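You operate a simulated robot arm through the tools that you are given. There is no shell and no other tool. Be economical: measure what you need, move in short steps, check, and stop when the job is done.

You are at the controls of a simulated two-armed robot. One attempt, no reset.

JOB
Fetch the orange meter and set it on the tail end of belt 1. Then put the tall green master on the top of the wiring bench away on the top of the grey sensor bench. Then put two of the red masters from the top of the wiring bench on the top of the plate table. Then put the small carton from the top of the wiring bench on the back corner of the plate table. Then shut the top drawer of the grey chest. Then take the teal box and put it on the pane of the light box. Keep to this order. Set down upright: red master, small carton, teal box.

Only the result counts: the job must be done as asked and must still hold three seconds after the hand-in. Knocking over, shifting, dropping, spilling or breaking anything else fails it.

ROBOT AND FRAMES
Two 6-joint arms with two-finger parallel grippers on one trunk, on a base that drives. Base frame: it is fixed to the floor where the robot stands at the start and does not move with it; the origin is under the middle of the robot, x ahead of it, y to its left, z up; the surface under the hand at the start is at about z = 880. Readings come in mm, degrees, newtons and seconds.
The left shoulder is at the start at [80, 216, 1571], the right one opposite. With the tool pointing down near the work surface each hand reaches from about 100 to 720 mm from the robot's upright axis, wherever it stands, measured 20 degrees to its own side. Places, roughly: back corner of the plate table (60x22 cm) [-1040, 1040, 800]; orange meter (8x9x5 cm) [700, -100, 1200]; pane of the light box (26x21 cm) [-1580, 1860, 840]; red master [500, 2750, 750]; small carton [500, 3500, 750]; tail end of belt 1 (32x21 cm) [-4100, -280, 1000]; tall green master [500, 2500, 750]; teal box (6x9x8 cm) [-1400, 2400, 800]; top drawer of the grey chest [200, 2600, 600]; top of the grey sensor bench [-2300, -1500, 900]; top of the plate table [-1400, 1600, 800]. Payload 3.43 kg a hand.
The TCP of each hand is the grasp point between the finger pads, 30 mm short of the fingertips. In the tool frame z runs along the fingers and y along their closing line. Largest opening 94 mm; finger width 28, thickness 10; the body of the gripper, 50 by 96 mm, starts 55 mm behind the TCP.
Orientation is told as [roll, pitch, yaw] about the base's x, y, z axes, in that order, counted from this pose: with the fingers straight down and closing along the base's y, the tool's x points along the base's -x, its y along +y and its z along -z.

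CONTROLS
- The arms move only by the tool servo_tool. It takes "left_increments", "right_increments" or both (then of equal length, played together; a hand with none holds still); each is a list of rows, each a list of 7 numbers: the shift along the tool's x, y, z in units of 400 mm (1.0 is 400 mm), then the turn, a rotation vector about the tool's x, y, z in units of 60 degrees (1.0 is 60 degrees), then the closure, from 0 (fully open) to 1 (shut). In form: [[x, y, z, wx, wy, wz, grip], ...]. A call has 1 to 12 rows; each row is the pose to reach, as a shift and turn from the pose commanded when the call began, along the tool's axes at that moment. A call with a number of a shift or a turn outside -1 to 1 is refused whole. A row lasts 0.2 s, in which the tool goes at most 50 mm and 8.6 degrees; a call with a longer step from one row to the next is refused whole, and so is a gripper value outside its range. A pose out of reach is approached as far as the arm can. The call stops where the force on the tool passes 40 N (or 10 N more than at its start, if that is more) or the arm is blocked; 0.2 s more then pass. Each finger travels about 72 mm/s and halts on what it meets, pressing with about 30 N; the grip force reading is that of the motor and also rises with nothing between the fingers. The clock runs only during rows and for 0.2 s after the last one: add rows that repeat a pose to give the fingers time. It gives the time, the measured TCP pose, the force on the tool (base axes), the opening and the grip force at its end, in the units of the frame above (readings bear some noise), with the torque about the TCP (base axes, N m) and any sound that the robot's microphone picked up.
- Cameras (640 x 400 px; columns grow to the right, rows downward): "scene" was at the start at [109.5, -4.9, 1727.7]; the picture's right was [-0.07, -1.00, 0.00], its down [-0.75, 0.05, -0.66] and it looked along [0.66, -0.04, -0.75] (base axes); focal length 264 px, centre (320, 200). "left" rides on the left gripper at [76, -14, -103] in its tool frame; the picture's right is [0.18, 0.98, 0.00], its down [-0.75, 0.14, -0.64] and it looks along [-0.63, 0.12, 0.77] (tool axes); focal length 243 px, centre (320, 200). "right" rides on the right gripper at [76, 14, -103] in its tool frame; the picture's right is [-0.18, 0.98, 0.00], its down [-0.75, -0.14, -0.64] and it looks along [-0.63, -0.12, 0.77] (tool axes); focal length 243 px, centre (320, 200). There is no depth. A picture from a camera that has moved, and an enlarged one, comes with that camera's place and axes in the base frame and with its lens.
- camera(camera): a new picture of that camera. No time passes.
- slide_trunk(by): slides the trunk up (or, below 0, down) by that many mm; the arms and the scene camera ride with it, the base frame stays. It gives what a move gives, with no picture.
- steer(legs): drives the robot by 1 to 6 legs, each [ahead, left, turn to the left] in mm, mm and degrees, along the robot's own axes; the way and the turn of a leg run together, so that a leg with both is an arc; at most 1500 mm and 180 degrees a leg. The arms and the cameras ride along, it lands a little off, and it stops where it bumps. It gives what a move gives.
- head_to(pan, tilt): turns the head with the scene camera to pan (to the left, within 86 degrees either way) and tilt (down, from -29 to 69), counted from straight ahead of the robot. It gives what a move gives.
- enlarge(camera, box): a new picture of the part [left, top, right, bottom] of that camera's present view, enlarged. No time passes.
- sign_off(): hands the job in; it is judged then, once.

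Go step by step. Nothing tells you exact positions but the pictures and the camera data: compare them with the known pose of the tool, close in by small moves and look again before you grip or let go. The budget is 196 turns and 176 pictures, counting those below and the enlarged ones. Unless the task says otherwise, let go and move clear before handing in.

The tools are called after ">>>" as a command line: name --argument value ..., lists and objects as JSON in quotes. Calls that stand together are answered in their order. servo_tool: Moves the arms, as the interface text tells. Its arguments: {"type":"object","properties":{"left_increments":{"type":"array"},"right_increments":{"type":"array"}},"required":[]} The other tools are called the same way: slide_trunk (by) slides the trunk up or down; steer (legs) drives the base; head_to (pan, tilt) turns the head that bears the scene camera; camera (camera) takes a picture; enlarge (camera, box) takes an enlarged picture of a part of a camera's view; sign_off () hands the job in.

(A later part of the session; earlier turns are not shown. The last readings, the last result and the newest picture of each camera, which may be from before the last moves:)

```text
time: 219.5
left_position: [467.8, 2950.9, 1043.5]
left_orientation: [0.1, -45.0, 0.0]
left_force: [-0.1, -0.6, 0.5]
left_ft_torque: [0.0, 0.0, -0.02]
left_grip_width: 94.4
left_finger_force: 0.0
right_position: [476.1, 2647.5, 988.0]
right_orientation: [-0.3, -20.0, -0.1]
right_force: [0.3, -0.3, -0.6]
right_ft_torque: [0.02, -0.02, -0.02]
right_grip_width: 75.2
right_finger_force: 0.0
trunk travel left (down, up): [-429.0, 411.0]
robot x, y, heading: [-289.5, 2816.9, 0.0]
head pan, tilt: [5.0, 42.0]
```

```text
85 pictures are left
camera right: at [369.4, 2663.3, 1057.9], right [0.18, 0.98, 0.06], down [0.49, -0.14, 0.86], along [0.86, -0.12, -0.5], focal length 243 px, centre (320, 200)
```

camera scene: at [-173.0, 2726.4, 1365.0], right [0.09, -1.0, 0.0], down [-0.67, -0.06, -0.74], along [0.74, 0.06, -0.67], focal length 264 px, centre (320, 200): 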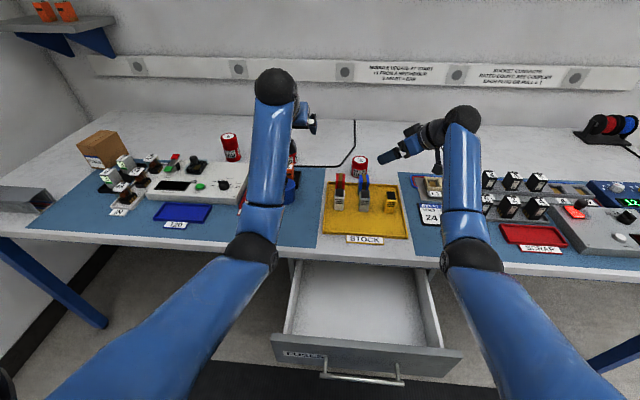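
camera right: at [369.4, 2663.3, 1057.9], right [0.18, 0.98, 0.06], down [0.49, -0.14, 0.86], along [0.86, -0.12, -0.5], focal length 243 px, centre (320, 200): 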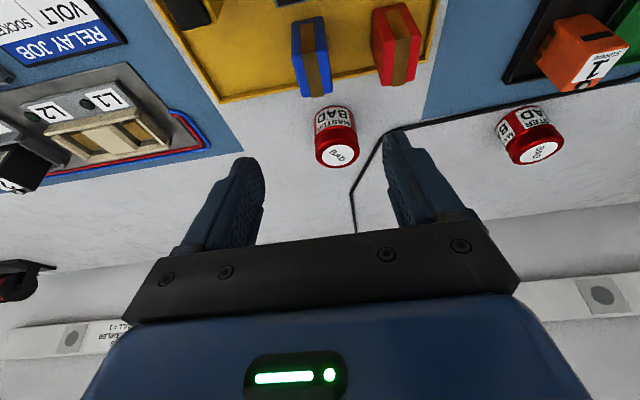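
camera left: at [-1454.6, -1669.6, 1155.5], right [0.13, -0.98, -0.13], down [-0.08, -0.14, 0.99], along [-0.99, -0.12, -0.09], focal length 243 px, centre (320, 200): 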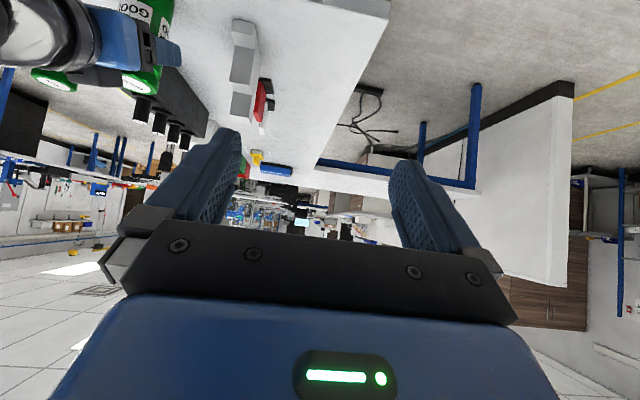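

The blue relay is back square in line with the red one. I'll leave that nearest master and take the other two, standing left of the drawer, where I can come closer.

>>> steer --legs '[[0, 360, 0], [160, 0, 0]]'

>>> camera --camera "scene"

>>> camera --camera "right"

>>> camera --camera "left"

```text
time: 222.8
left_position: [625.8, 3310.9, 1043.4]
left_orientation: [0.2, -45.1, 0.0]
left_force: [0.1, -0.6, 0.6]
left_ft_torque: [0.0, 0.0, 0.01]
left_grip_width: 93.8
left_finger_force: 0.1
right_position: [633.9, 3009.0, 987.5]
right_orientation: [-0.2, -20.2, -0.2]
right_force: [-0.4, -0.2, -0.2]
right_ft_torque: [-0.01, 0.01, -0.03]
right_grip_width: 75.2
right_finger_force: 0.0
trunk travel left (down, up): [-429.0, 411.0]
robot x, y, heading: [-125.8, 3178.5, 0.1]
head pan, tilt: [5.0, 42.0]
```

```text
84 pictures are left
camera scene: at [-15.8, 3185.8, 1365.2], right [0.09, -1.0, 0.0], down [-0.67, -0.06, -0.74], along [0.74, 0.07, -0.67], focal length 264 px, centre (320, 200)
```

scene: 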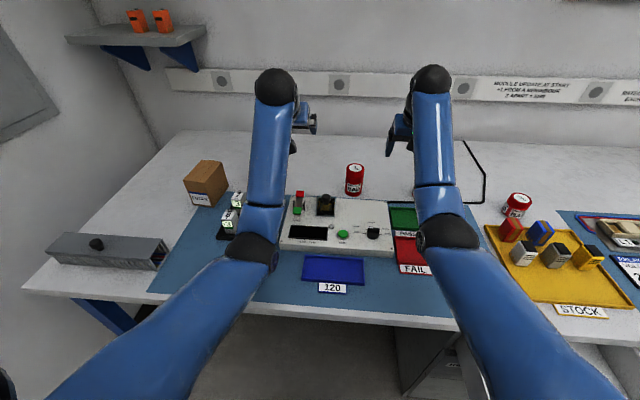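

```text
83 pictures are left
camera right: at [527.5, 3024.0, 1058.1], right [0.18, 0.98, 0.06], down [0.49, -0.14, 0.86], along [0.86, -0.12, -0.5], focal length 243 px, centre (320, 200)
```

right: 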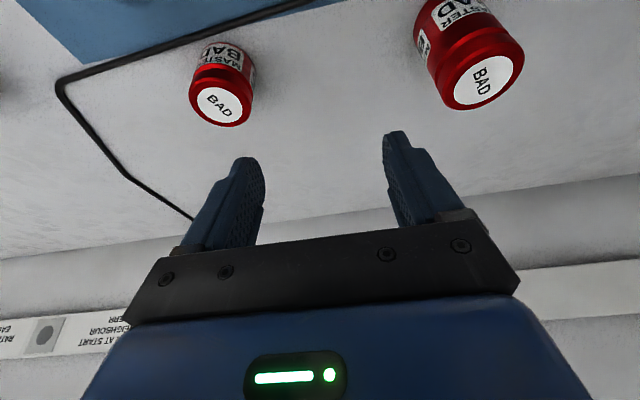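

```text
82 pictures are left
camera left: at [499.7, 3297.3, 1062.1], right [-0.13, 0.98, -0.13], down [0.08, 0.14, 0.99], along [0.99, 0.12, -0.09], focal length 243 px, centre (320, 200)
```

left: 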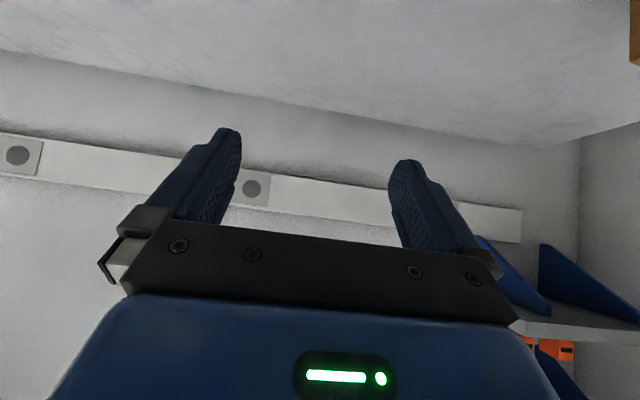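

B is at ≈[657, 2920], C (taller) at ≈[655, 3127]. First the right hand over B.

>>> servo_tool --right_increments '[[-0.02, -0.1, 0.01, 0, 0, 0, 0], [-0.04, -0.2, 0.02, 0, 0, 0, 0], [-0.03, -0.222, 0.08, 0, 0, 0, 0], [-0.011, -0.222, 0.137, 0, 0, 0, 0], [-0.011, -0.222, 0.137, 0, 0, 0, 0]]'

>>> camera --camera "right"

```text
time: 224.0
left_position: [625.8, 3311.2, 1043.9]
left_orientation: [0.1, -45.0, 0.1]
left_force: [-0.4, 1.5, 0.1]
left_ft_torque: [-0.03, -0.03, 0.0]
left_grip_width: 94.2
left_finger_force: 0.1
right_position: [658.5, 2918.6, 936.8]
right_orientation: [-0.2, -20.1, -0.2]
right_force: [0.0, -0.9, 0.7]
right_ft_torque: [-0.03, -0.04, 0.0]
right_grip_width: 93.8
right_finger_force: 0.1
trunk travel left (down, up): [-429.0, 411.0]
robot x, y, heading: [-131.3, 3178.3, -0.1]
head pan, tilt: [5.0, 42.0]
```

```text
81 pictures are left
camera right: at [551.9, 2934.0, 1008.0], right [0.18, 0.98, 0.06], down [0.49, -0.14, 0.86], along [0.86, -0.12, -0.5], focal length 243 px, centre (320, 200)
```

right: 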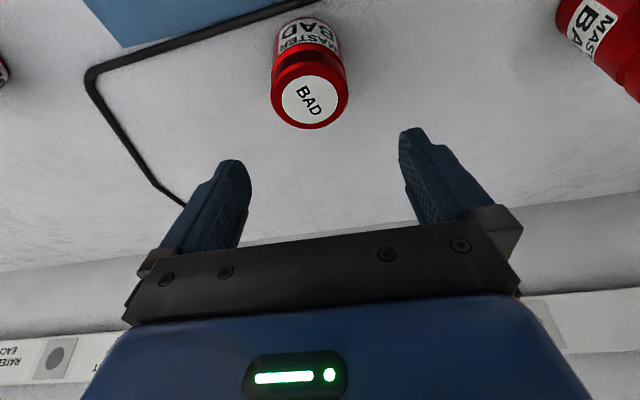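

>>> servo_tool --right_increments '[[0.015, -0.003, 0.08, 0, 0, 0, 0], [0.04, -0.006, 0.16, 0, 0, 0, 0], [0.06, -0.006, 0.2, 0, 0, 0, 0], [0.072, -0.006, 0.237, 0, 0, 0, 0], [0.072, -0.006, 0.237, 0, 0, 0, 0]]'

>>> camera --camera "right"

```text
time: 225.2
left_position: [626.6, 3312.4, 1043.4]
left_orientation: [0.2, -45.0, 0.1]
left_force: [-0.3, -0.8, 0.3]
left_ft_torque: [-0.01, 0.01, -0.04]
left_grip_width: 94.1
left_finger_force: 0.0
right_position: [663.4, 2916.2, 837.7]
right_orientation: [-0.1, -20.2, -0.3]
right_force: [-0.1, 0.0, -0.3]
right_ft_torque: [0.02, 0.01, 0.02]
right_grip_width: 94.0
right_finger_force: 0.1
trunk travel left (down, up): [-429.0, 411.0]
robot x, y, heading: [-129.6, 3176.5, 0.1]
head pan, tilt: [5.0, 42.0]
```

```text
80 pictures are left
camera right: at [557.2, 2931.6, 908.1], right [0.18, 0.98, 0.06], down [0.49, -0.14, 0.86], along [0.86, -0.12, -0.5], focal length 243 px, centre (320, 200)
```

right: 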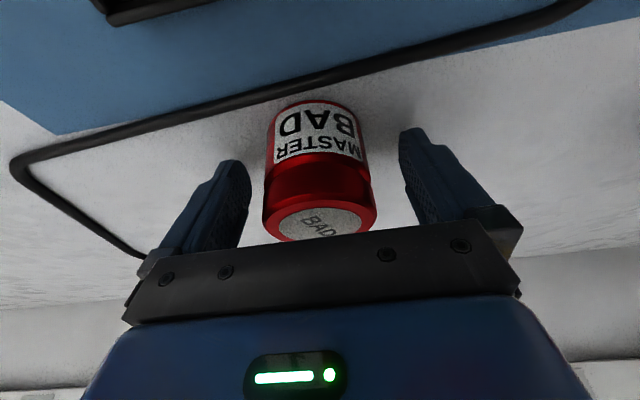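

>>> servo_tool --right_increments '[[0, 0, 0, 0, 0, 0, 0.4], [0, 0, 0, 0, 0, 0, 0.8], [0, 0, 0, 0, 0, 0, 1], [0, 0, 0, 0, 0, 0, 1]]'

>>> servo_tool --right_increments '[[-0.02, 0, -0.055, 0, 0, 0, 1], [-0.056, 0, -0.154, 0, 0, 0, 1], [-0.09, 0, -0.26, 0, 0, 0, 1], [-0.128, 0, -0.352, 0, 0, 0, 1]]'

>>> camera --camera "right"

```text
time: 226.2
left_position: [625.5, 3311.9, 1043.9]
left_orientation: [0.2, -45.0, -0.1]
left_force: [0.5, 0.0, -0.7]
left_ft_torque: [-0.01, -0.04, -0.04]
left_grip_width: 94.0
left_finger_force: 0.0
right_position: [663.3, 2916.7, 838.9]
right_orientation: [-0.1, -20.1, -0.2]
right_force: [0.8, -0.1, -0.3]
right_ft_torque: [0.03, 0.0, 0.0]
right_grip_width: 58.9
right_finger_force: 29.8
trunk travel left (down, up): [-429.0, 411.0]
robot x, y, heading: [-129.9, 3180.8, 0.2]
head pan, tilt: [5.0, 42.0]
```

```text
time: 227.2
left_position: [626.2, 3313.2, 1043.2]
left_orientation: [0.1, -45.1, 0.0]
left_force: [0.6, 0.0, -1.0]
left_ft_torque: [-0.01, -0.02, 0.01]
left_grip_width: 94.1
left_finger_force: 0.1
right_position: [661.4, 2917.6, 988.8]
right_orientation: [-0.2, -20.1, -0.3]
right_force: [0.6, -0.4, -3.1]
right_ft_torque: [-0.01, 0.0, -0.01]
right_grip_width: 58.8
right_finger_force: 29.4
trunk travel left (down, up): [-429.0, 411.0]
robot x, y, heading: [-130.7, 3179.0, -0.1]
head pan, tilt: [5.0, 42.0]
```

```text
79 pictures are left
camera right: at [556.5, 2932.4, 1059.4], right [0.18, 0.98, 0.06], down [0.49, -0.14, 0.86], along [0.86, -0.12, -0.5], focal length 243 px, centre (320, 200)
```

right: 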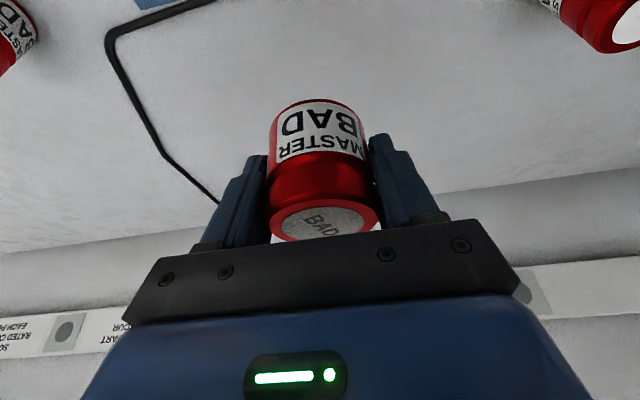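

B is in the right hand. Now the left hand moves over to C.

>>> servo_tool --left_increments '[[0, -0.11, 0, 0, 0.08, 0, 0], [0, -0.22, 0, 0, 0.16, 0, 0], [0, -0.33, 0, 0, 0.25, 0, 0], [0.03, -0.43, 0.06, 0, 0.25, 0, 0], [0.07, -0.45, 0.12, 0, 0.25, 0, 0], [0.07, -0.45, 0.12, 0, 0.25, 0, 0]]'

>>> camera --camera "left"

>>> camera --camera "scene"

```text
time: 228.6
left_position: [640.8, 3130.4, 989.7]
left_orientation: [0.1, -30.1, 0.0]
left_force: [0.4, -1.0, 0.6]
left_ft_torque: [0.05, 0.0, 0.03]
left_grip_width: 93.8
left_finger_force: 0.1
right_position: [663.1, 2917.1, 987.8]
right_orientation: [-0.2, -20.1, -0.2]
right_force: [0.4, 0.1, -2.7]
right_ft_torque: [-0.01, -0.01, 0.02]
right_grip_width: 59.2
right_finger_force: 29.8
trunk travel left (down, up): [-429.0, 411.0]
robot x, y, heading: [-132.3, 3181.5, 0.0]
head pan, tilt: [5.0, 42.0]
```

```text
78 pictures are left
camera left: at [524.0, 3116.6, 1039.0], right [-0.16, 0.98, -0.09], down [0.33, 0.14, 0.93], along [0.93, 0.12, -0.35], focal length 243 px, centre (320, 200)
```

left: 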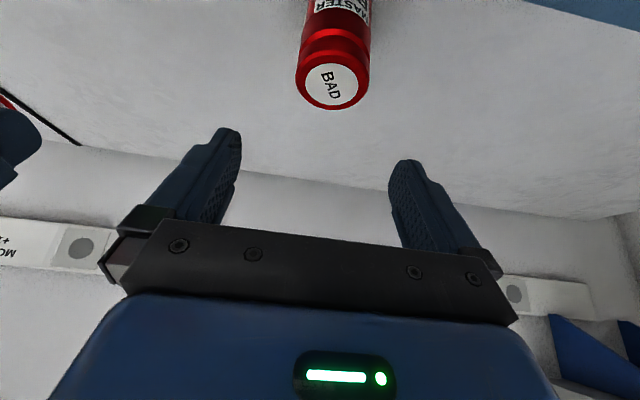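

```text
77 pictures are left
camera scene: at [-14.2, 3185.7, 1365.0], right [0.09, -1.0, 0.0], down [-0.67, -0.06, -0.74], along [0.74, 0.07, -0.67], focal length 264 px, centre (320, 200)
```

scene: 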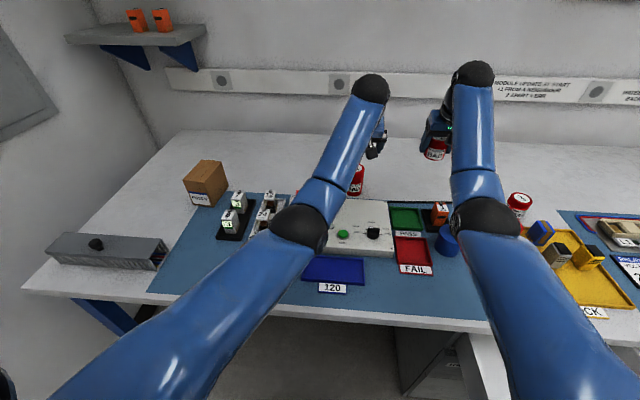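

>>> servo_tool --left_increments '[[-0.02, 0.005, 0.08, 0, 0, 0, 0], [0.02, 0.01, 0.16, 0, 0, 0, 0], [0.06, 0.01, 0.23, 0, 0, 0, 0], [0.115, 0.01, 0.314, 0, 0, 0, 0], [0.115, 0.01, 0.314, 0, 0, 0, 0]]'

>>> camera --camera "left"

```text
time: 229.8
left_position: [664.3, 3135.0, 856.8]
left_orientation: [0.2, -30.1, 0.1]
left_force: [0.1, 0.3, 0.6]
left_ft_torque: [-0.02, 0.01, 0.0]
left_grip_width: 93.9
left_finger_force: 0.1
right_position: [663.0, 2915.9, 987.9]
right_orientation: [-0.2, -20.1, -0.2]
right_force: [-0.3, -0.1, -3.4]
right_ft_torque: [0.0, -0.03, -0.01]
right_grip_width: 59.0
right_finger_force: 30.2
trunk travel left (down, up): [-429.0, 411.0]
robot x, y, heading: [-129.7, 3178.4, -0.2]
head pan, tilt: [5.0, 42.0]
```

```text
76 pictures are left
camera left: at [547.8, 3120.9, 906.5], right [-0.16, 0.98, -0.09], down [0.33, 0.14, 0.93], along [0.93, 0.12, -0.35], focal length 243 px, centre (320, 200)
```

left: 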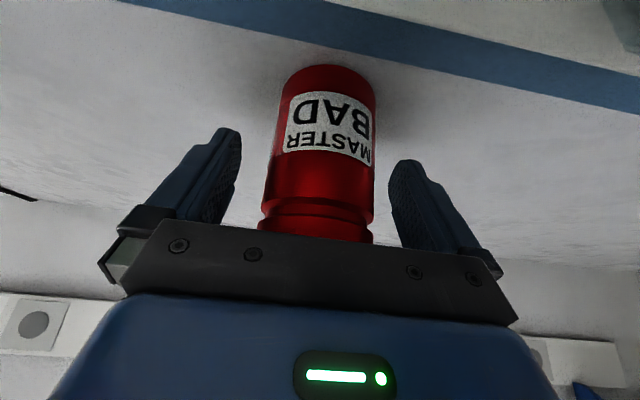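

Well straddled. Close and lift.

>>> servo_tool --left_increments '[[0, 0, 0, 0, 0, 0, 0.4], [0, 0, 0, 0, 0, 0, 0.8], [0, 0, 0, 0, 0, 0, 1], [0, 0, 0, 0, 0, 0, 1]]'

>>> slide_trunk --by 200

>>> camera --camera "left"

```text
time: 230.8
left_position: [664.0, 3135.4, 856.3]
left_orientation: [0.1, -30.0, 0.1]
left_force: [-0.5, -0.5, -0.5]
left_ft_torque: [0.06, 0.02, -0.01]
left_grip_width: 59.5
left_finger_force: 30.1
right_position: [664.0, 2916.6, 987.4]
right_orientation: [-0.2, -20.0, -0.1]
right_force: [-0.6, 0.5, -2.3]
right_ft_torque: [-0.05, -0.02, -0.02]
right_grip_width: 58.9
right_finger_force: 30.6
trunk travel left (down, up): [-429.0, 411.0]
robot x, y, heading: [-125.0, 3174.6, 0.0]
head pan, tilt: [5.0, 42.0]
```

```text
time: 233.0
left_position: [666.5, 3134.6, 1054.7]
left_orientation: [0.1, -30.0, 0.1]
left_force: [-1.4, 1.0, -3.9]
left_ft_torque: [-0.02, 0.0, -0.02]
left_grip_width: 59.3
left_finger_force: 30.1
right_position: [664.0, 2916.7, 1187.7]
right_orientation: [-0.2, -20.1, -0.1]
right_force: [0.4, 0.1, -2.6]
right_ft_torque: [0.01, -0.01, -0.01]
right_grip_width: 58.8
right_finger_force: 30.2
trunk travel left (down, up): [-629.0, 211.0]
robot x, y, heading: [-129.0, 3179.0, 0.2]
head pan, tilt: [5.0, 42.0]
```

```text
75 pictures are left
camera left: at [548.7, 3120.9, 1105.9], right [-0.16, 0.98, -0.09], down [0.33, 0.14, 0.93], along [0.93, 0.12, -0.35], focal length 243 px, centre (320, 200)
```

left: 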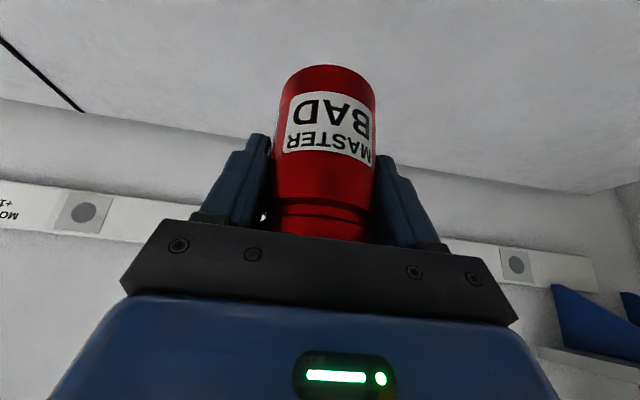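

Both red masters are held. Raise fully, back out, slide along to the plate table, and turn to face it.

>>> slide_trunk --by 150

>>> steer --legs '[[-230, 0, 0], [0, -1450, 0], [0, 0, -180]]'

>>> head_to --pan 0 --tilt 45

>>> camera --camera "scene"

```text
time: 234.7
left_position: [666.0, 3134.1, 1206.3]
left_orientation: [0.1, -29.9, 0.1]
left_force: [0.0, -0.1, -4.0]
left_ft_torque: [0.0, 0.02, 0.02]
left_grip_width: 59.4
left_finger_force: 30.3
right_position: [663.5, 2917.5, 1337.1]
right_orientation: [-0.2, -20.0, -0.2]
right_force: [0.2, 1.2, -2.5]
right_ft_torque: [-0.02, -0.02, -0.01]
right_grip_width: 58.8
right_finger_force: 29.9
trunk travel left (down, up): [-779.0, 61.0]
robot x, y, heading: [-130.0, 3175.1, 0.1]
head pan, tilt: [5.0, 42.0]
```

```text
time: 250.7
left_position: [-1174.3, 1780.5, 1206.2]
left_orientation: [0.1, -30.1, 178.1]
left_force: [-0.1, -0.6, -4.1]
left_ft_torque: [0.03, 0.01, 0.03]
left_grip_width: 59.5
left_finger_force: 29.5
right_position: [-1165.1, 1999.1, 1338.0]
right_orientation: [-0.2, -20.0, 177.9]
right_force: [0.0, 1.2, -2.7]
right_ft_torque: [0.01, -0.05, -0.02]
right_grip_width: 59.2
right_finger_force: 29.8
trunk travel left (down, up): [-779.0, 61.0]
robot x, y, heading: [-380.6, 1709.5, 178.3]
head pan, tilt: [5.0, 42.0]
```

```text
time: 251.4
left_position: [-1174.8, 1779.7, 1205.4]
left_orientation: [0.1, -29.9, 178.1]
left_force: [-0.6, 0.4, -3.8]
left_ft_torque: [0.0, 0.0, 0.06]
left_grip_width: 58.9
left_finger_force: 30.3
right_position: [-1165.8, 1998.3, 1338.3]
right_orientation: [-0.2, -20.1, 177.9]
right_force: [-0.4, 0.1, -3.0]
right_ft_torque: [0.0, 0.01, 0.02]
right_grip_width: 59.3
right_finger_force: 29.8
trunk travel left (down, up): [-779.0, 61.0]
robot x, y, heading: [-381.3, 1710.4, 178.1]
head pan, tilt: [0.0, 45.0]
```

```text
74 pictures are left
camera scene: at [-493.7, 1715.3, 1710.5], right [0.03, 1.0, 0.0], down [0.71, -0.02, -0.71], along [-0.71, 0.02, -0.71], focal length 264 px, centre (320, 200)
```

scene: 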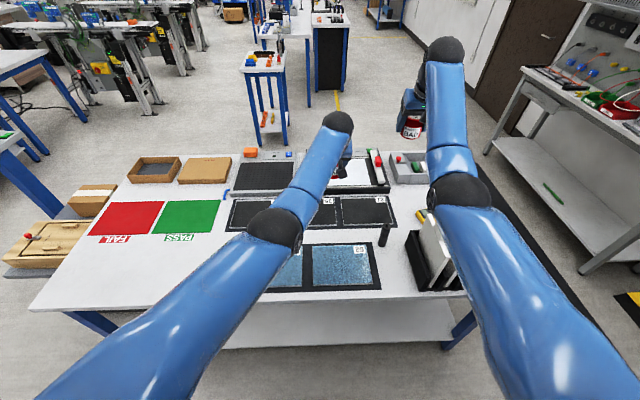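

The free strip at the table's near edge (x≈-910…-1150) runs left of the blue plates. I'll slide left to line up with it.

>>> steer --legs '[[0, 440, 1.9]]'

>>> camera --camera "scene"

```text
time: 254.1
left_position: [-1183.3, 1315.5, 1205.3]
left_orientation: [0.3, -30.1, 179.8]
left_force: [1.1, 0.5, -3.6]
left_ft_torque: [-0.08, 0.0, 0.03]
left_grip_width: 59.3
left_finger_force: 29.9
right_position: [-1181.2, 1536.3, 1337.3]
right_orientation: [-0.1, -20.1, 179.6]
right_force: [-0.1, -0.5, -2.7]
right_ft_torque: [0.01, -0.02, 0.01]
right_grip_width: 59.5
right_finger_force: 30.2
trunk travel left (down, up): [-779.0, 61.0]
robot x, y, heading: [-389.5, 1267.9, 179.6]
head pan, tilt: [0.0, 45.0]
```

```text
73 pictures are left
camera scene: at [-501.3, 1273.1, 1710.5], right [0.0, 1.0, 0.0], down [0.71, 0.0, -0.71], along [-0.71, 0.0, -0.71], focal length 264 px, centre (320, 200)
```

scene: 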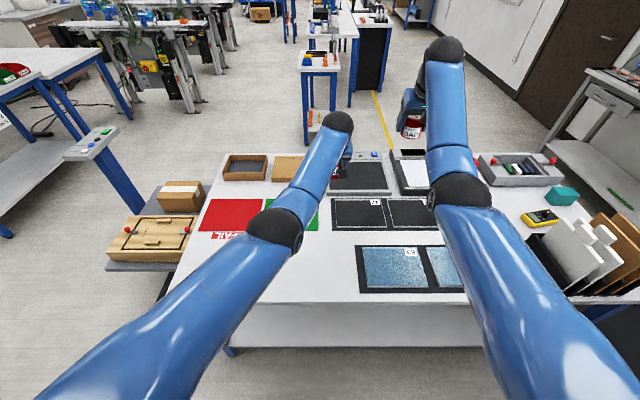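

Free surface spans y 745–1400 near the edge. I'll set the short red (right hand) at about [-1040, 1345], moving the left hand aside at the same time.

>>> servo_tool --left_increments '[[0, 0.1, 0, 0, 0, 0, 1], [0, 0.2, 0, 0, 0, 0, 1], [0, 0.3, 0, 0, 0, 0, 1], [0, 0.4, 0, 0, 0, 0, 1], [0, 0.48, 0, 0, 0, 0, 1], [0, 0.48, 0, 0, 0, 0, 1], [0, 0.48, 0, 0, 0, 0, 1], [0, 0.48, 0, 0, 0, 0, 1], [0, 0.48, 0, 0, 0, 0, 1], [0, 0.48, 0, 0, 0, 0, 1], [0, 0.48, 0, 0, 0, 0, 1]]' --right_increments '[[0.06, 0.0, 0.07, 0, 0, 0, 1], [0.12, 0.0, 0.14, 0, 0, 0, 1], [0.18, 0.05, 0.21, 0, 0, 0, 1], [0.24, 0.11, 0.28, 0, 0, 0, 1], [0.3, 0.17, 0.35, 0, 0, 0, 1], [0.36, 0.23, 0.42, 0, 0, 0, 1], [0.42, 0.29, 0.49, 0, 0, 0, 1], [0.48, 0.35, 0.56, 0, 0, 0, 1], [0.54, 0.41, 0.63, 0, 0, 0, 1], [0.6, 0.46, 0.7, 0, 0, 0, 1], [0.656, 0.4775, 0.772, 0, 0, 0, 1]]'

>>> camera --camera "scene"

>>> camera --camera "right"

```text
time: 256.4
left_position: [-1185.3, 1120.1, 1204.2]
left_orientation: [0.1, -29.9, 179.9]
left_force: [-0.5, -1.3, -3.4]
left_ft_torque: [-0.02, -0.01, -0.01]
left_grip_width: 59.3
left_finger_force: 30.0
right_position: [-1041.5, 1340.9, 957.3]
right_orientation: [-0.2, -20.1, 179.6]
right_force: [0.0, 0.6, -2.5]
right_ft_torque: [0.01, -0.01, -0.05]
right_grip_width: 59.1
right_finger_force: 30.1
trunk travel left (down, up): [-779.0, 61.0]
robot x, y, heading: [-389.5, 1270.5, 179.7]
head pan, tilt: [0.0, 45.0]
```

```text
72 pictures are left
camera scene: at [-501.0, 1268.7, 1710.6], right [0.0, 1.0, 0.0], down [0.71, 0.0, -0.71], along [-0.71, 0.0, -0.71], focal length 264 px, centre (320, 200)
```

scene: 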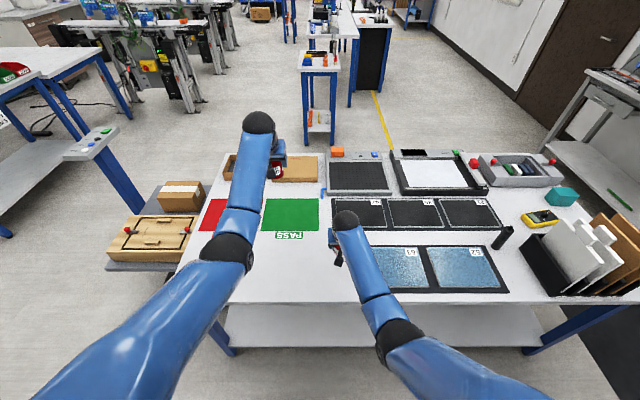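

```text
71 pictures are left
camera right: at [-934.1, 1327.0, 1027.5], right [-0.18, -0.98, 0.06], down [-0.49, 0.14, 0.86], along [-0.85, 0.13, -0.5], focal length 243 px, centre (320, 200)
```

right: 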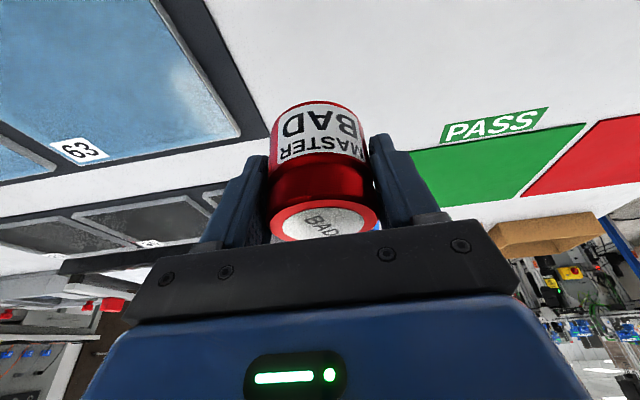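

>>> servo_tool --right_increments '[[0, 0.05, 0, 0, 0, 0, 1], [0.0214, 0.05, 0.0588, 0, 0, 0, 1], [0.0385, 0.05, 0.1058, 0, 0, 0, 1], [0.047, 0.05, 0.129, 0, 0, 0, 1], [0.0556, 0.05, 0.1528, 0, 0, 0, 1], [0.0641, 0.05, 0.176, 0, 0, 0, 1], [0.07, 0.05, 0.193, 0, 0, 0, 1]]'

>>> camera --camera "right"

```text
time: 258.1
left_position: [-1183.4, 1120.9, 1204.0]
left_orientation: [0.1, -30.0, 179.9]
left_force: [1.0, 0.5, -4.0]
left_ft_torque: [0.01, -0.01, 0.04]
left_grip_width: 59.6
left_finger_force: 29.9
right_position: [-1042.0, 1321.1, 875.0]
right_orientation: [-0.2, -20.0, 179.7]
right_force: [-0.9, 0.2, -2.5]
right_ft_torque: [0.0, -0.05, 0.01]
right_grip_width: 59.5
right_finger_force: 30.2
trunk travel left (down, up): [-779.0, 61.0]
robot x, y, heading: [-386.5, 1267.5, 179.7]
head pan, tilt: [0.0, 45.0]
```

```text
70 pictures are left
camera right: at [-935.0, 1306.6, 945.0], right [-0.18, -0.98, 0.06], down [-0.49, 0.14, 0.86], along [-0.85, 0.13, -0.5], focal length 243 px, centre (320, 200)
```

right: 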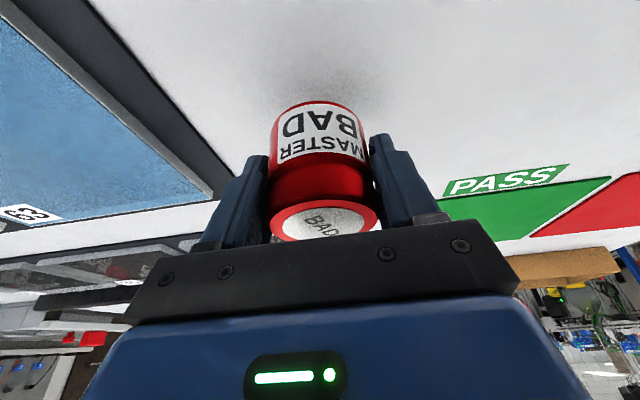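

>>> servo_tool --right_increments '[[0.0034, 0, 0.0094, 0, 0, 0, 1], [0.0068, 0, 0.0188, 0, 0, 0, 1], [0.0103, 0, 0.0282, 0, 0, 0, 1], [0.0137, 0, 0.0376, 0, 0, 0, 1], [0.0171, 0, 0.047, 0, 0, 0, 1]]'

>>> camera --camera "right"

```text
time: 259.2
left_position: [-1185.8, 1121.2, 1205.1]
left_orientation: [0.2, -30.0, 179.9]
left_force: [-0.5, -0.5, -4.0]
left_ft_torque: [0.01, 0.0, -0.02]
left_grip_width: 59.2
left_finger_force: 30.6
right_position: [-1044.0, 1321.8, 855.3]
right_orientation: [-0.2, -19.9, 179.6]
right_force: [-0.5, -0.2, -2.2]
right_ft_torque: [0.03, 0.0, 0.0]
right_grip_width: 59.6
right_finger_force: 30.5
trunk travel left (down, up): [-779.0, 61.0]
robot x, y, heading: [-387.3, 1269.8, 179.8]
head pan, tilt: [0.0, 45.0]
```

```text
69 pictures are left
camera right: at [-934.8, 1306.8, 925.6], right [-0.18, -0.98, 0.06], down [-0.49, 0.14, 0.86], along [-0.85, 0.13, -0.5], focal length 243 px, centre (320, 200)
```

right: 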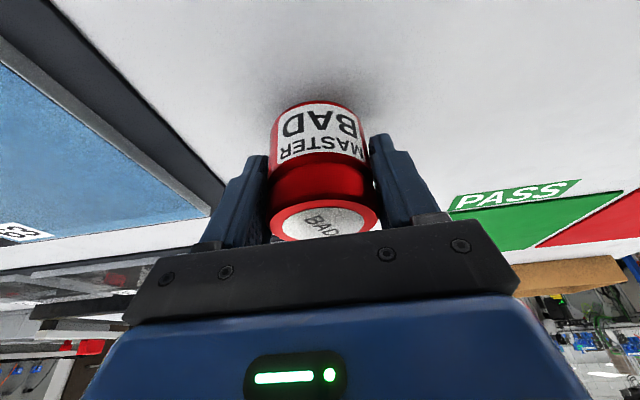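

>>> servo_tool --right_increments '[[0.0034, 0, 0.0094, 0, 0, 0, 1], [0.0068, 0, 0.0188, 0, 0, 0, 1], [0.0103, 0, 0.0282, 0, 0, 0, 1], [0.0137, 0, 0.0376, 0, 0, 0, 1], [0.0171, 0, 0.047, 0, 0, 0, 1]]'

```text
time: 260.4
left_position: [-1183.6, 1120.8, 1206.3]
left_orientation: [0.1, -30.2, 179.9]
left_force: [0.9, -0.2, -3.1]
left_ft_torque: [-0.02, -0.04, 0.0]
left_grip_width: 59.5
left_finger_force: 29.7
right_position: [-1043.8, 1321.0, 838.2]
right_orientation: [-0.1, -20.4, 179.8]
right_force: [-0.6, 0.5, 9.5]
right_ft_torque: [0.06, -0.3, 0.04]
right_grip_width: 59.2
right_finger_force: 30.4
trunk travel left (down, up): [-779.0, 61.0]
robot x, y, heading: [-386.3, 1268.7, 179.9]
head pan, tilt: [0.0, 45.0]
```

Contact. Release and rise.

>>> servo_tool --right_increments '[[0, 0, 0, 0, 0, 0, 0.6], [0, 0, 0, 0, 0, 0, 0.2], [0, 0, 0, 0, 0, 0, 0], [0, 0, 0, 0, 0, 0, 0]]'

>>> servo_tool --right_increments '[[-0.013, 0, -0.035, 0, 0, 0, 0], [-0.043, 0, -0.117, 0, 0, 0, 0], [-0.085, 0, -0.235, 0, 0, 0, 0], [-0.128, 0, -0.35, 0, 0, 0, 0], [-0.17, -0.1, -0.46, 0, 0, 0, 0], [-0.21, -0.2, -0.55, 0, 0, 0, 0]]'

>>> camera --camera "scene"

```text
time: 261.4
left_position: [-1183.7, 1120.2, 1204.5]
left_orientation: [0.0, -29.9, 180.0]
left_force: [-0.6, 1.3, -3.0]
left_ft_torque: [0.0, -0.01, 0.01]
left_grip_width: 59.3
left_finger_force: 30.1
right_position: [-1042.2, 1320.9, 836.7]
right_orientation: [-0.2, -20.0, 179.8]
right_force: [0.5, -0.2, -1.6]
right_ft_torque: [0.02, 0.0, 0.02]
right_grip_width: 93.9
right_finger_force: 0.0
trunk travel left (down, up): [-779.0, 61.0]
robot x, y, heading: [-392.0, 1265.4, 179.8]
head pan, tilt: [0.0, 45.0]
```

```text
refused: row 3 steps farther than a row can; nothing moved
```

```text
68 pictures are left
camera scene: at [-500.2, 1268.7, 1710.6], right [0.0, 1.0, 0.0], down [0.71, 0.0, -0.71], along [-0.71, 0.0, -0.71], focal length 264 px, centre (320, 200)
```

scene: 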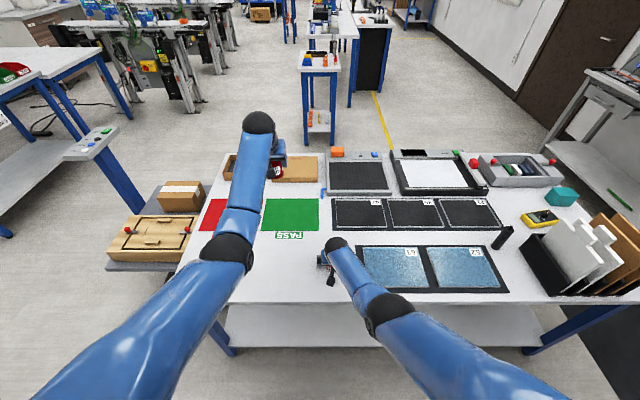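

>>> servo_tool --right_increments '[[-0.013, 0, -0.035, 0, 0, 0, 0], [-0.05, 0, -0.138, 0, 0, 0, 0], [-0.088, 0, -0.24, 0, 0, 0, 0], [-0.125, 0, -0.343, 0, 0, 0, 0], [-0.15, -0.08, -0.41, 0, 0, 0, 0], [-0.17, -0.18, -0.46, 0, 0, 0, 0], [-0.19, -0.28, -0.5, 0, 0, 0, 0]]'

>>> steer --legs '[[0, -60, 0]]'

>>> camera --camera "scene"

```text
time: 263.1
left_position: [-1184.8, 1122.2, 1205.8]
left_orientation: [0.1, -30.0, 179.9]
left_force: [-0.2, -0.5, -3.2]
left_ft_torque: [0.0, -0.03, 0.04]
left_grip_width: 59.4
left_finger_force: 29.8
right_position: [-1044.6, 1433.6, 1049.8]
right_orientation: [-0.1, -20.0, 179.7]
right_force: [0.1, 0.7, 0.0]
right_ft_torque: [0.01, -0.01, 0.0]
right_grip_width: 93.9
right_finger_force: 0.2
trunk travel left (down, up): [-779.0, 61.0]
robot x, y, heading: [-387.0, 1268.6, 179.7]
head pan, tilt: [0.0, 45.0]
```

```text
time: 264.0
left_position: [-1183.3, 1165.4, 1203.2]
left_orientation: [-0.4, -30.0, -179.5]
left_force: [-0.5, -1.7, -3.4]
left_ft_torque: [0.09, 0.02, -0.08]
left_grip_width: 59.4
left_finger_force: 29.8
right_position: [-1044.2, 1480.2, 1052.7]
right_orientation: [-0.8, -20.1, -179.9]
right_force: [0.0, -0.8, 0.7]
right_ft_torque: [0.05, -0.03, -0.04]
right_grip_width: 94.3
right_finger_force: 0.1
trunk travel left (down, up): [-779.0, 61.0]
robot x, y, heading: [-389.0, 1324.9, -179.9]
head pan, tilt: [0.0, 45.0]
```

```text
67 pictures are left
camera scene: at [-500.5, 1310.9, 1710.5], right [0.0, 1.0, 0.01], down [0.71, 0.01, -0.71], along [-0.71, 0.01, -0.71], focal length 264 px, centre (320, 200)
```

scene: 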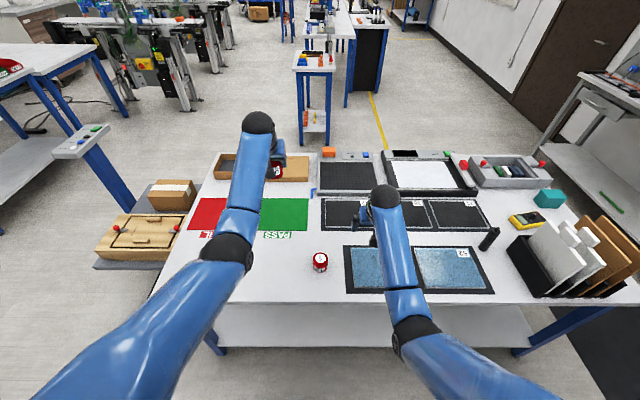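

The short red stands upright. Now the tall red with the left hand to about [-1043, 1190].

>>> servo_tool --left_increments '[[0.072, -0.01, 0.054, 0, 0, 0, 1], [0.144, -0.02, 0.108, 0, 0, 0, 1], [0.216, -0.03, 0.162, 0, 0, 0, 1], [0.288, -0.03, 0.216, 0, 0, 0, 1], [0.36, -0.03, 0.27, 0, 0, 0, 1], [0.432, -0.03, 0.324, 0, 0, 0, 1], [0.504, -0.03, 0.378, 0, 0, 0, 1], [0.576, -0.03, 0.432, 0, 0, 0, 1], [0.648, -0.03, 0.486, 0, 0, 0, 1], [0.7175, -0.03, 0.539, 0, 0, 0, 1], [0.7175, -0.03, 0.539, 0, 0, 0, 1]]'

>>> camera --camera "left"

```text
time: 266.4
left_position: [-1043.1, 1188.4, 874.8]
left_orientation: [0.1, -30.0, -180.0]
left_force: [-0.9, 0.3, -2.7]
left_ft_torque: [0.04, -0.03, 0.0]
left_grip_width: 59.4
left_finger_force: 30.4
right_position: [-1045.3, 1489.1, 1050.6]
right_orientation: [-0.1, -20.0, 179.9]
right_force: [0.0, 0.4, -0.3]
right_ft_torque: [0.01, 0.01, -0.02]
right_grip_width: 94.1
right_finger_force: 0.0
trunk travel left (down, up): [-779.0, 61.0]
robot x, y, heading: [-389.9, 1327.0, -180.0]
head pan, tilt: [0.0, 45.0]
```

```text
66 pictures are left
camera left: at [-924.2, 1203.8, 924.5], right [0.16, -0.98, -0.09], down [-0.33, -0.14, 0.93], along [-0.93, -0.12, -0.35], focal length 243 px, centre (320, 200)
```

left: 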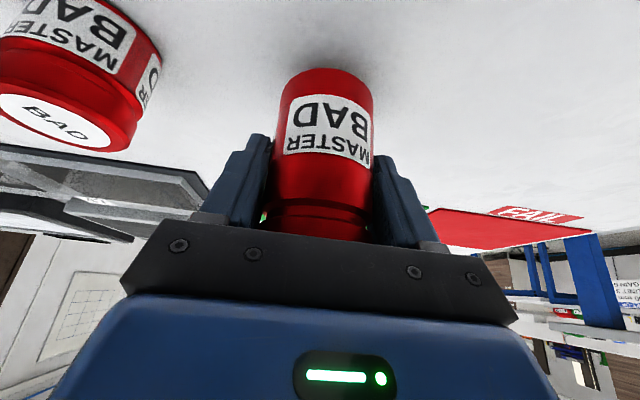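

>>> servo_tool --left_increments '[[0.01, 0, 0.0173, 0, 0, 0, 1], [0.01625, 0, 0.0281, 0, 0, 0, 1], [0.02125, 0, 0.0368, 0, 0, 0, 1], [0.025, 0, 0.0433, 0, 0, 0, 1]]'

```text
time: 267.4
left_position: [-1042.1, 1188.1, 856.0]
left_orientation: [0.1, -30.1, -179.9]
left_force: [0.1, 0.4, 4.9]
left_ft_torque: [-0.19, -0.13, 0.03]
left_grip_width: 59.4
left_finger_force: 30.2
right_position: [-1043.1, 1490.1, 1051.3]
right_orientation: [-0.2, -20.1, 180.0]
right_force: [0.6, 0.6, 0.4]
right_ft_torque: [0.0, 0.0, 0.01]
right_grip_width: 94.2
right_finger_force: 0.0
trunk travel left (down, up): [-779.0, 61.0]
robot x, y, heading: [-385.5, 1329.4, -179.9]
head pan, tilt: [0.0, 45.0]
```

Contact. Release, and rise along the tool.

>>> servo_tool --left_increments '[[0, 0, 0, 0, 0, 0, 0.6], [0, 0, 0, 0, 0, 0, 0.2], [0, 0, 0, 0, 0, 0, 0], [0, 0, 0, 0, 0, 0, 0]]'

>>> servo_tool --left_increments '[[-0.01, 0, -0.05, 0, 0, 0, 0], [-0.04, 0, -0.15, 0, 0, 0, 0], [-0.09, 0, -0.25, 0, 0, 0, 0], [-0.15, 0.05, -0.34, 0, 0, 0, 0], [-0.2, 0.1, -0.43, 0, 0, 0, 0]]'

>>> camera --camera "scene"

```text
time: 268.4
left_position: [-1041.1, 1187.4, 856.0]
left_orientation: [0.1, -30.0, -179.9]
left_force: [0.4, -0.1, 0.0]
left_ft_torque: [0.01, 0.03, -0.01]
left_grip_width: 94.5
left_finger_force: 0.1
right_position: [-1043.5, 1488.9, 1050.5]
right_orientation: [-0.3, -20.0, 179.8]
right_force: [1.2, 0.6, 0.6]
right_ft_torque: [0.01, -0.01, 0.04]
right_grip_width: 94.2
right_finger_force: 0.0
trunk travel left (down, up): [-779.0, 61.0]
robot x, y, heading: [-385.9, 1329.2, -180.1]
head pan, tilt: [0.0, 45.0]
```

```text
time: 269.6
left_position: [-1024.7, 1149.0, 1043.8]
left_orientation: [0.2, -30.0, -179.9]
left_force: [0.4, 0.4, -0.2]
left_ft_torque: [0.01, 0.02, 0.01]
left_grip_width: 93.9
left_finger_force: 0.0
right_position: [-1044.2, 1488.6, 1051.5]
right_orientation: [-0.2, -20.1, 179.9]
right_force: [0.2, -0.1, -0.6]
right_ft_torque: [-0.02, 0.0, 0.02]
right_grip_width: 94.1
right_finger_force: 0.0
trunk travel left (down, up): [-779.0, 61.0]
robot x, y, heading: [-389.9, 1329.5, -180.1]
head pan, tilt: [0.0, 45.0]
```

```text
65 pictures are left
camera scene: at [-499.1, 1326.3, 1710.6], right [0.0, 1.0, 0.0], down [0.71, 0.0, -0.71], along [-0.71, 0.0, -0.71], focal length 264 px, centre (320, 200)
```

scene: 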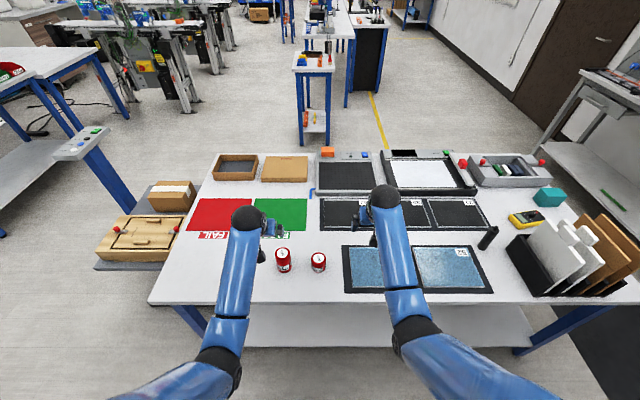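

Both red masters are upright on the plate table. Now back to the wiring bench's far end for the small carton.

>>> steer --legs '[[0, 0, 180], [0, 1400, 0], [0, 730, 0], [230, 0, 0]]'

>>> head_to --pan 10 --tilt 48

>>> camera --camera "scene"

```text
time: 288.9
left_position: [389.3, 3660.1, 1045.1]
left_orientation: [0.2, -30.2, 2.0]
left_force: [-0.2, -0.1, -0.4]
left_ft_torque: [0.01, 0.01, 0.01]
left_grip_width: 93.9
left_finger_force: 0.1
right_position: [419.0, 3320.7, 1052.7]
right_orientation: [-0.2, -20.3, 1.8]
right_force: [-0.5, 0.4, -0.6]
right_ft_torque: [-0.01, -0.01, 0.0]
right_grip_width: 94.1
right_finger_force: 0.1
trunk travel left (down, up): [-779.0, 61.0]
robot x, y, heading: [-237.3, 3459.5, 1.7]
head pan, tilt: [0.0, 45.0]
```

```text
time: 289.6
left_position: [392.1, 3659.9, 1044.5]
left_orientation: [0.1, -30.0, 1.8]
left_force: [-0.3, -0.9, 0.5]
left_ft_torque: [0.01, 0.0, 0.02]
left_grip_width: 93.8
left_finger_force: 0.1
right_position: [422.4, 3320.7, 1051.5]
right_orientation: [-0.2, -20.1, 1.7]
right_force: [-0.2, -0.3, -0.2]
right_ft_torque: [0.01, 0.02, 0.02]
right_grip_width: 93.9
right_finger_force: 0.0
trunk travel left (down, up): [-779.0, 61.0]
robot x, y, heading: [-234.1, 3463.0, 1.5]
head pan, tilt: [10.0, 48.0]
```

```text
64 pictures are left
camera scene: at [-130.2, 3479.6, 1706.6], right [0.21, -0.98, 0.0], down [-0.73, -0.15, -0.67], along [0.66, 0.14, -0.74], focal length 264 px, centre (320, 200)
```

scene: 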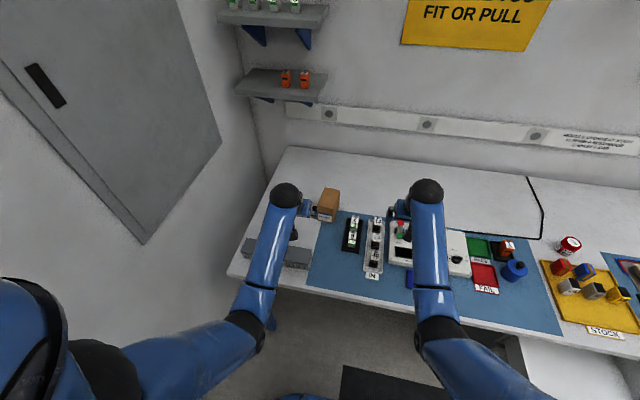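

>>> enlarge --camera "scene" --box '[240, 150, 400, 250]'

>>> camera --camera "left"

```text
4.00 times, centred on (320, 200) of scene
camera zoom: at [-130.2, 3479.6, 1706.6], right [0.21, -0.98, 0.0], down [-0.73, -0.15, -0.67], along [0.66, 0.14, -0.74], focal length 1057 px, centre (320, 200)
```

zoom: 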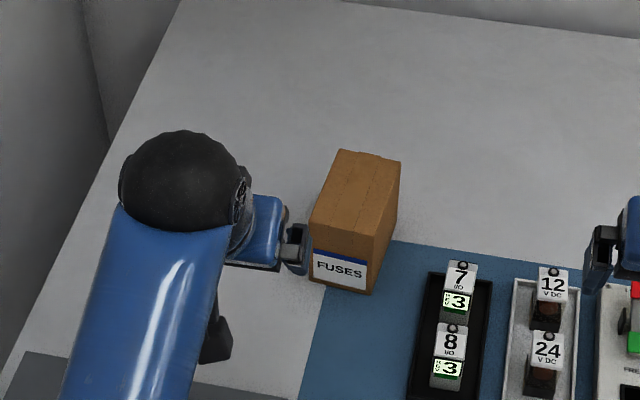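

```text
62 pictures are left
camera left: at [275.8, 3640.7, 1093.9], right [-0.19, 0.98, -0.09], down [0.33, 0.15, 0.93], along [0.93, 0.15, -0.35], focal length 243 px, centre (320, 200)
```

left: 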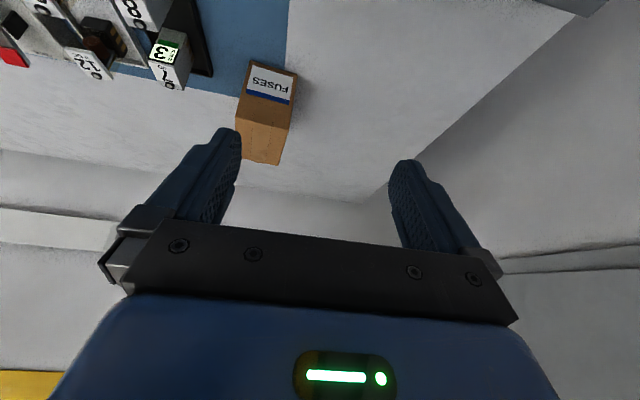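

The carton ("FUSES") is about 63×108×100 mm, centred near [611, 3598], top z≈900, yaw ≈-5°. I'll extend and raise both hands, then lower the trunk.

>>> servo_tool --left_increments '[[-0.11, 0, -0.053, 0, 0, 0, 0], [-0.22, 0, -0.106, 0, 0, 0, 0], [-0.33, 0, -0.16, 0, 0, 0, 0], [-0.44, 0, -0.213, 0, 0, 0, 0], [-0.54, 0, -0.265, 0, 0, 0, 0]]' --right_increments '[[-0.09, 0, -0.063, 0, 0, 0, 0], [-0.18, 0, -0.127, 0, 0, 0, 0], [-0.27, 0, -0.19, 0, 0, 0, 0], [-0.36, 0, -0.254, 0, 0, 0, 0], [-0.4455, 0, -0.317, 0, 0, 0, 0]]'

>>> slide_trunk --by -250

>>> servo_tool --left_increments '[[0, 0, 0, 0.02, 0.08, 0.035, 0], [0, 0, 0, 0.04, 0.16, 0.07, 0], [0, 0, 0, 0.06, 0.25, 0.104, 0], [0, 0, 0, 0.06, 0.333, 0.104, 0]]'

>>> camera --camera "left"

```text
time: 290.8
left_position: [528.7, 3664.0, 1242.7]
left_orientation: [0.1, -29.9, 1.8]
left_force: [0.2, -0.1, 0.2]
left_ft_torque: [-0.01, -0.01, -0.01]
left_grip_width: 94.0
left_finger_force: 0.0
right_position: [548.1, 3323.4, 1230.3]
right_orientation: [-0.2, -20.0, 1.7]
right_force: [1.1, 0.9, -0.4]
right_ft_torque: [0.02, 0.03, 0.02]
right_grip_width: 94.0
right_finger_force: 0.1
trunk travel left (down, up): [-779.0, 61.0]
robot x, y, heading: [-238.2, 3462.2, 1.9]
head pan, tilt: [10.0, 48.0]
```

```text
time: 293.4
left_position: [528.2, 3663.5, 993.6]
left_orientation: [0.0, -30.0, 1.8]
left_force: [0.1, 0.3, -0.2]
left_ft_torque: [0.02, -0.01, 0.02]
left_grip_width: 94.1
left_finger_force: 0.2
right_position: [546.9, 3323.7, 981.7]
right_orientation: [-0.2, -20.1, 1.8]
right_force: [-0.3, -0.1, 1.2]
right_ft_torque: [0.02, 0.0, -0.01]
right_grip_width: 94.0
right_finger_force: 0.0
trunk travel left (down, up): [-529.0, 311.0]
robot x, y, heading: [-236.6, 3461.8, 1.9]
head pan, tilt: [10.0, 48.0]
```

```text
time: 294.4
left_position: [527.1, 3664.8, 993.4]
left_orientation: [-1.2, -9.9, -4.8]
left_force: [0.4, -0.4, 0.3]
left_ft_torque: [0.01, -0.01, -0.02]
left_grip_width: 93.8
left_finger_force: 0.0
right_position: [546.2, 3324.3, 980.8]
right_orientation: [-0.3, -20.1, 1.7]
right_force: [-0.3, 1.0, 0.0]
right_ft_torque: [-0.05, 0.01, -0.03]
right_grip_width: 94.2
right_finger_force: 0.0
trunk travel left (down, up): [-529.0, 311.0]
robot x, y, heading: [-237.6, 3463.8, 2.0]
head pan, tilt: [10.0, 48.0]
```

```text
61 pictures are left
camera left: at [434.9, 3659.5, 1080.6], right [-0.09, 0.99, -0.05], down [0.64, 0.1, 0.76], along [0.76, 0.04, -0.65], focal length 243 px, centre (320, 200)
```

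left: 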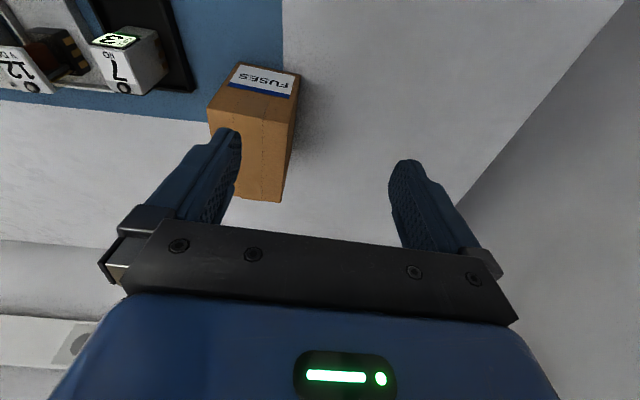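

>>> steer --legs '[[88, 0, 0]]'

>>> servo_tool --left_increments '[[0.005, -0.08, 0, 0.02, 0, 0, 0], [0.01, -0.16, 0.02, 0.02, 0, 0, 0], [0.01, -0.165, 0.06, 0.02, 0, 0, 0], [0.01, -0.165, 0.06, 0.02, 0, 0, 0]]'

>>> camera --camera "left"

```text
time: 295.5
left_position: [610.1, 3667.3, 996.0]
left_orientation: [-1.1, -10.2, -4.9]
left_force: [0.6, 0.0, 1.4]
left_ft_torque: [0.03, -0.04, 0.02]
left_grip_width: 93.7
left_finger_force: 0.0
right_position: [629.4, 3326.8, 984.1]
right_orientation: [-0.2, -20.4, 1.7]
right_force: [-0.4, 0.5, -0.7]
right_ft_torque: [0.03, 0.01, 0.0]
right_grip_width: 94.1
right_finger_force: 0.1
trunk travel left (down, up): [-529.0, 311.0]
robot x, y, heading: [-153.2, 3465.1, 1.9]
head pan, tilt: [10.0, 48.0]
```

```text
time: 296.5
left_position: [607.3, 3600.5, 971.1]
left_orientation: [-2.3, -10.1, -4.8]
left_force: [-0.1, 0.6, -0.2]
left_ft_torque: [0.02, -0.04, 0.02]
left_grip_width: 94.0
left_finger_force: 0.0
right_position: [632.7, 3326.2, 981.4]
right_orientation: [-0.1, -20.1, 1.7]
right_force: [0.1, -0.2, -0.6]
right_ft_torque: [0.04, -0.04, -0.01]
right_grip_width: 93.9
right_finger_force: 0.0
trunk travel left (down, up): [-529.0, 311.0]
robot x, y, heading: [-151.9, 3468.5, 2.0]
head pan, tilt: [10.0, 48.0]
```

```text
60 pictures are left
camera left: at [514.5, 3598.2, 1058.0], right [-0.09, 0.99, -0.07], down [0.64, 0.11, 0.76], along [0.76, 0.02, -0.65], focal length 243 px, centre (320, 200)
```

left: 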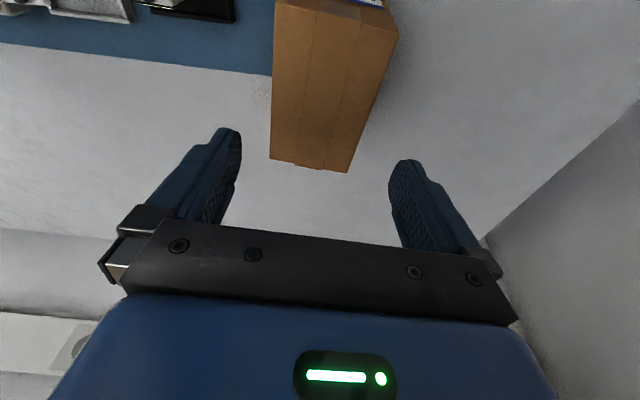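

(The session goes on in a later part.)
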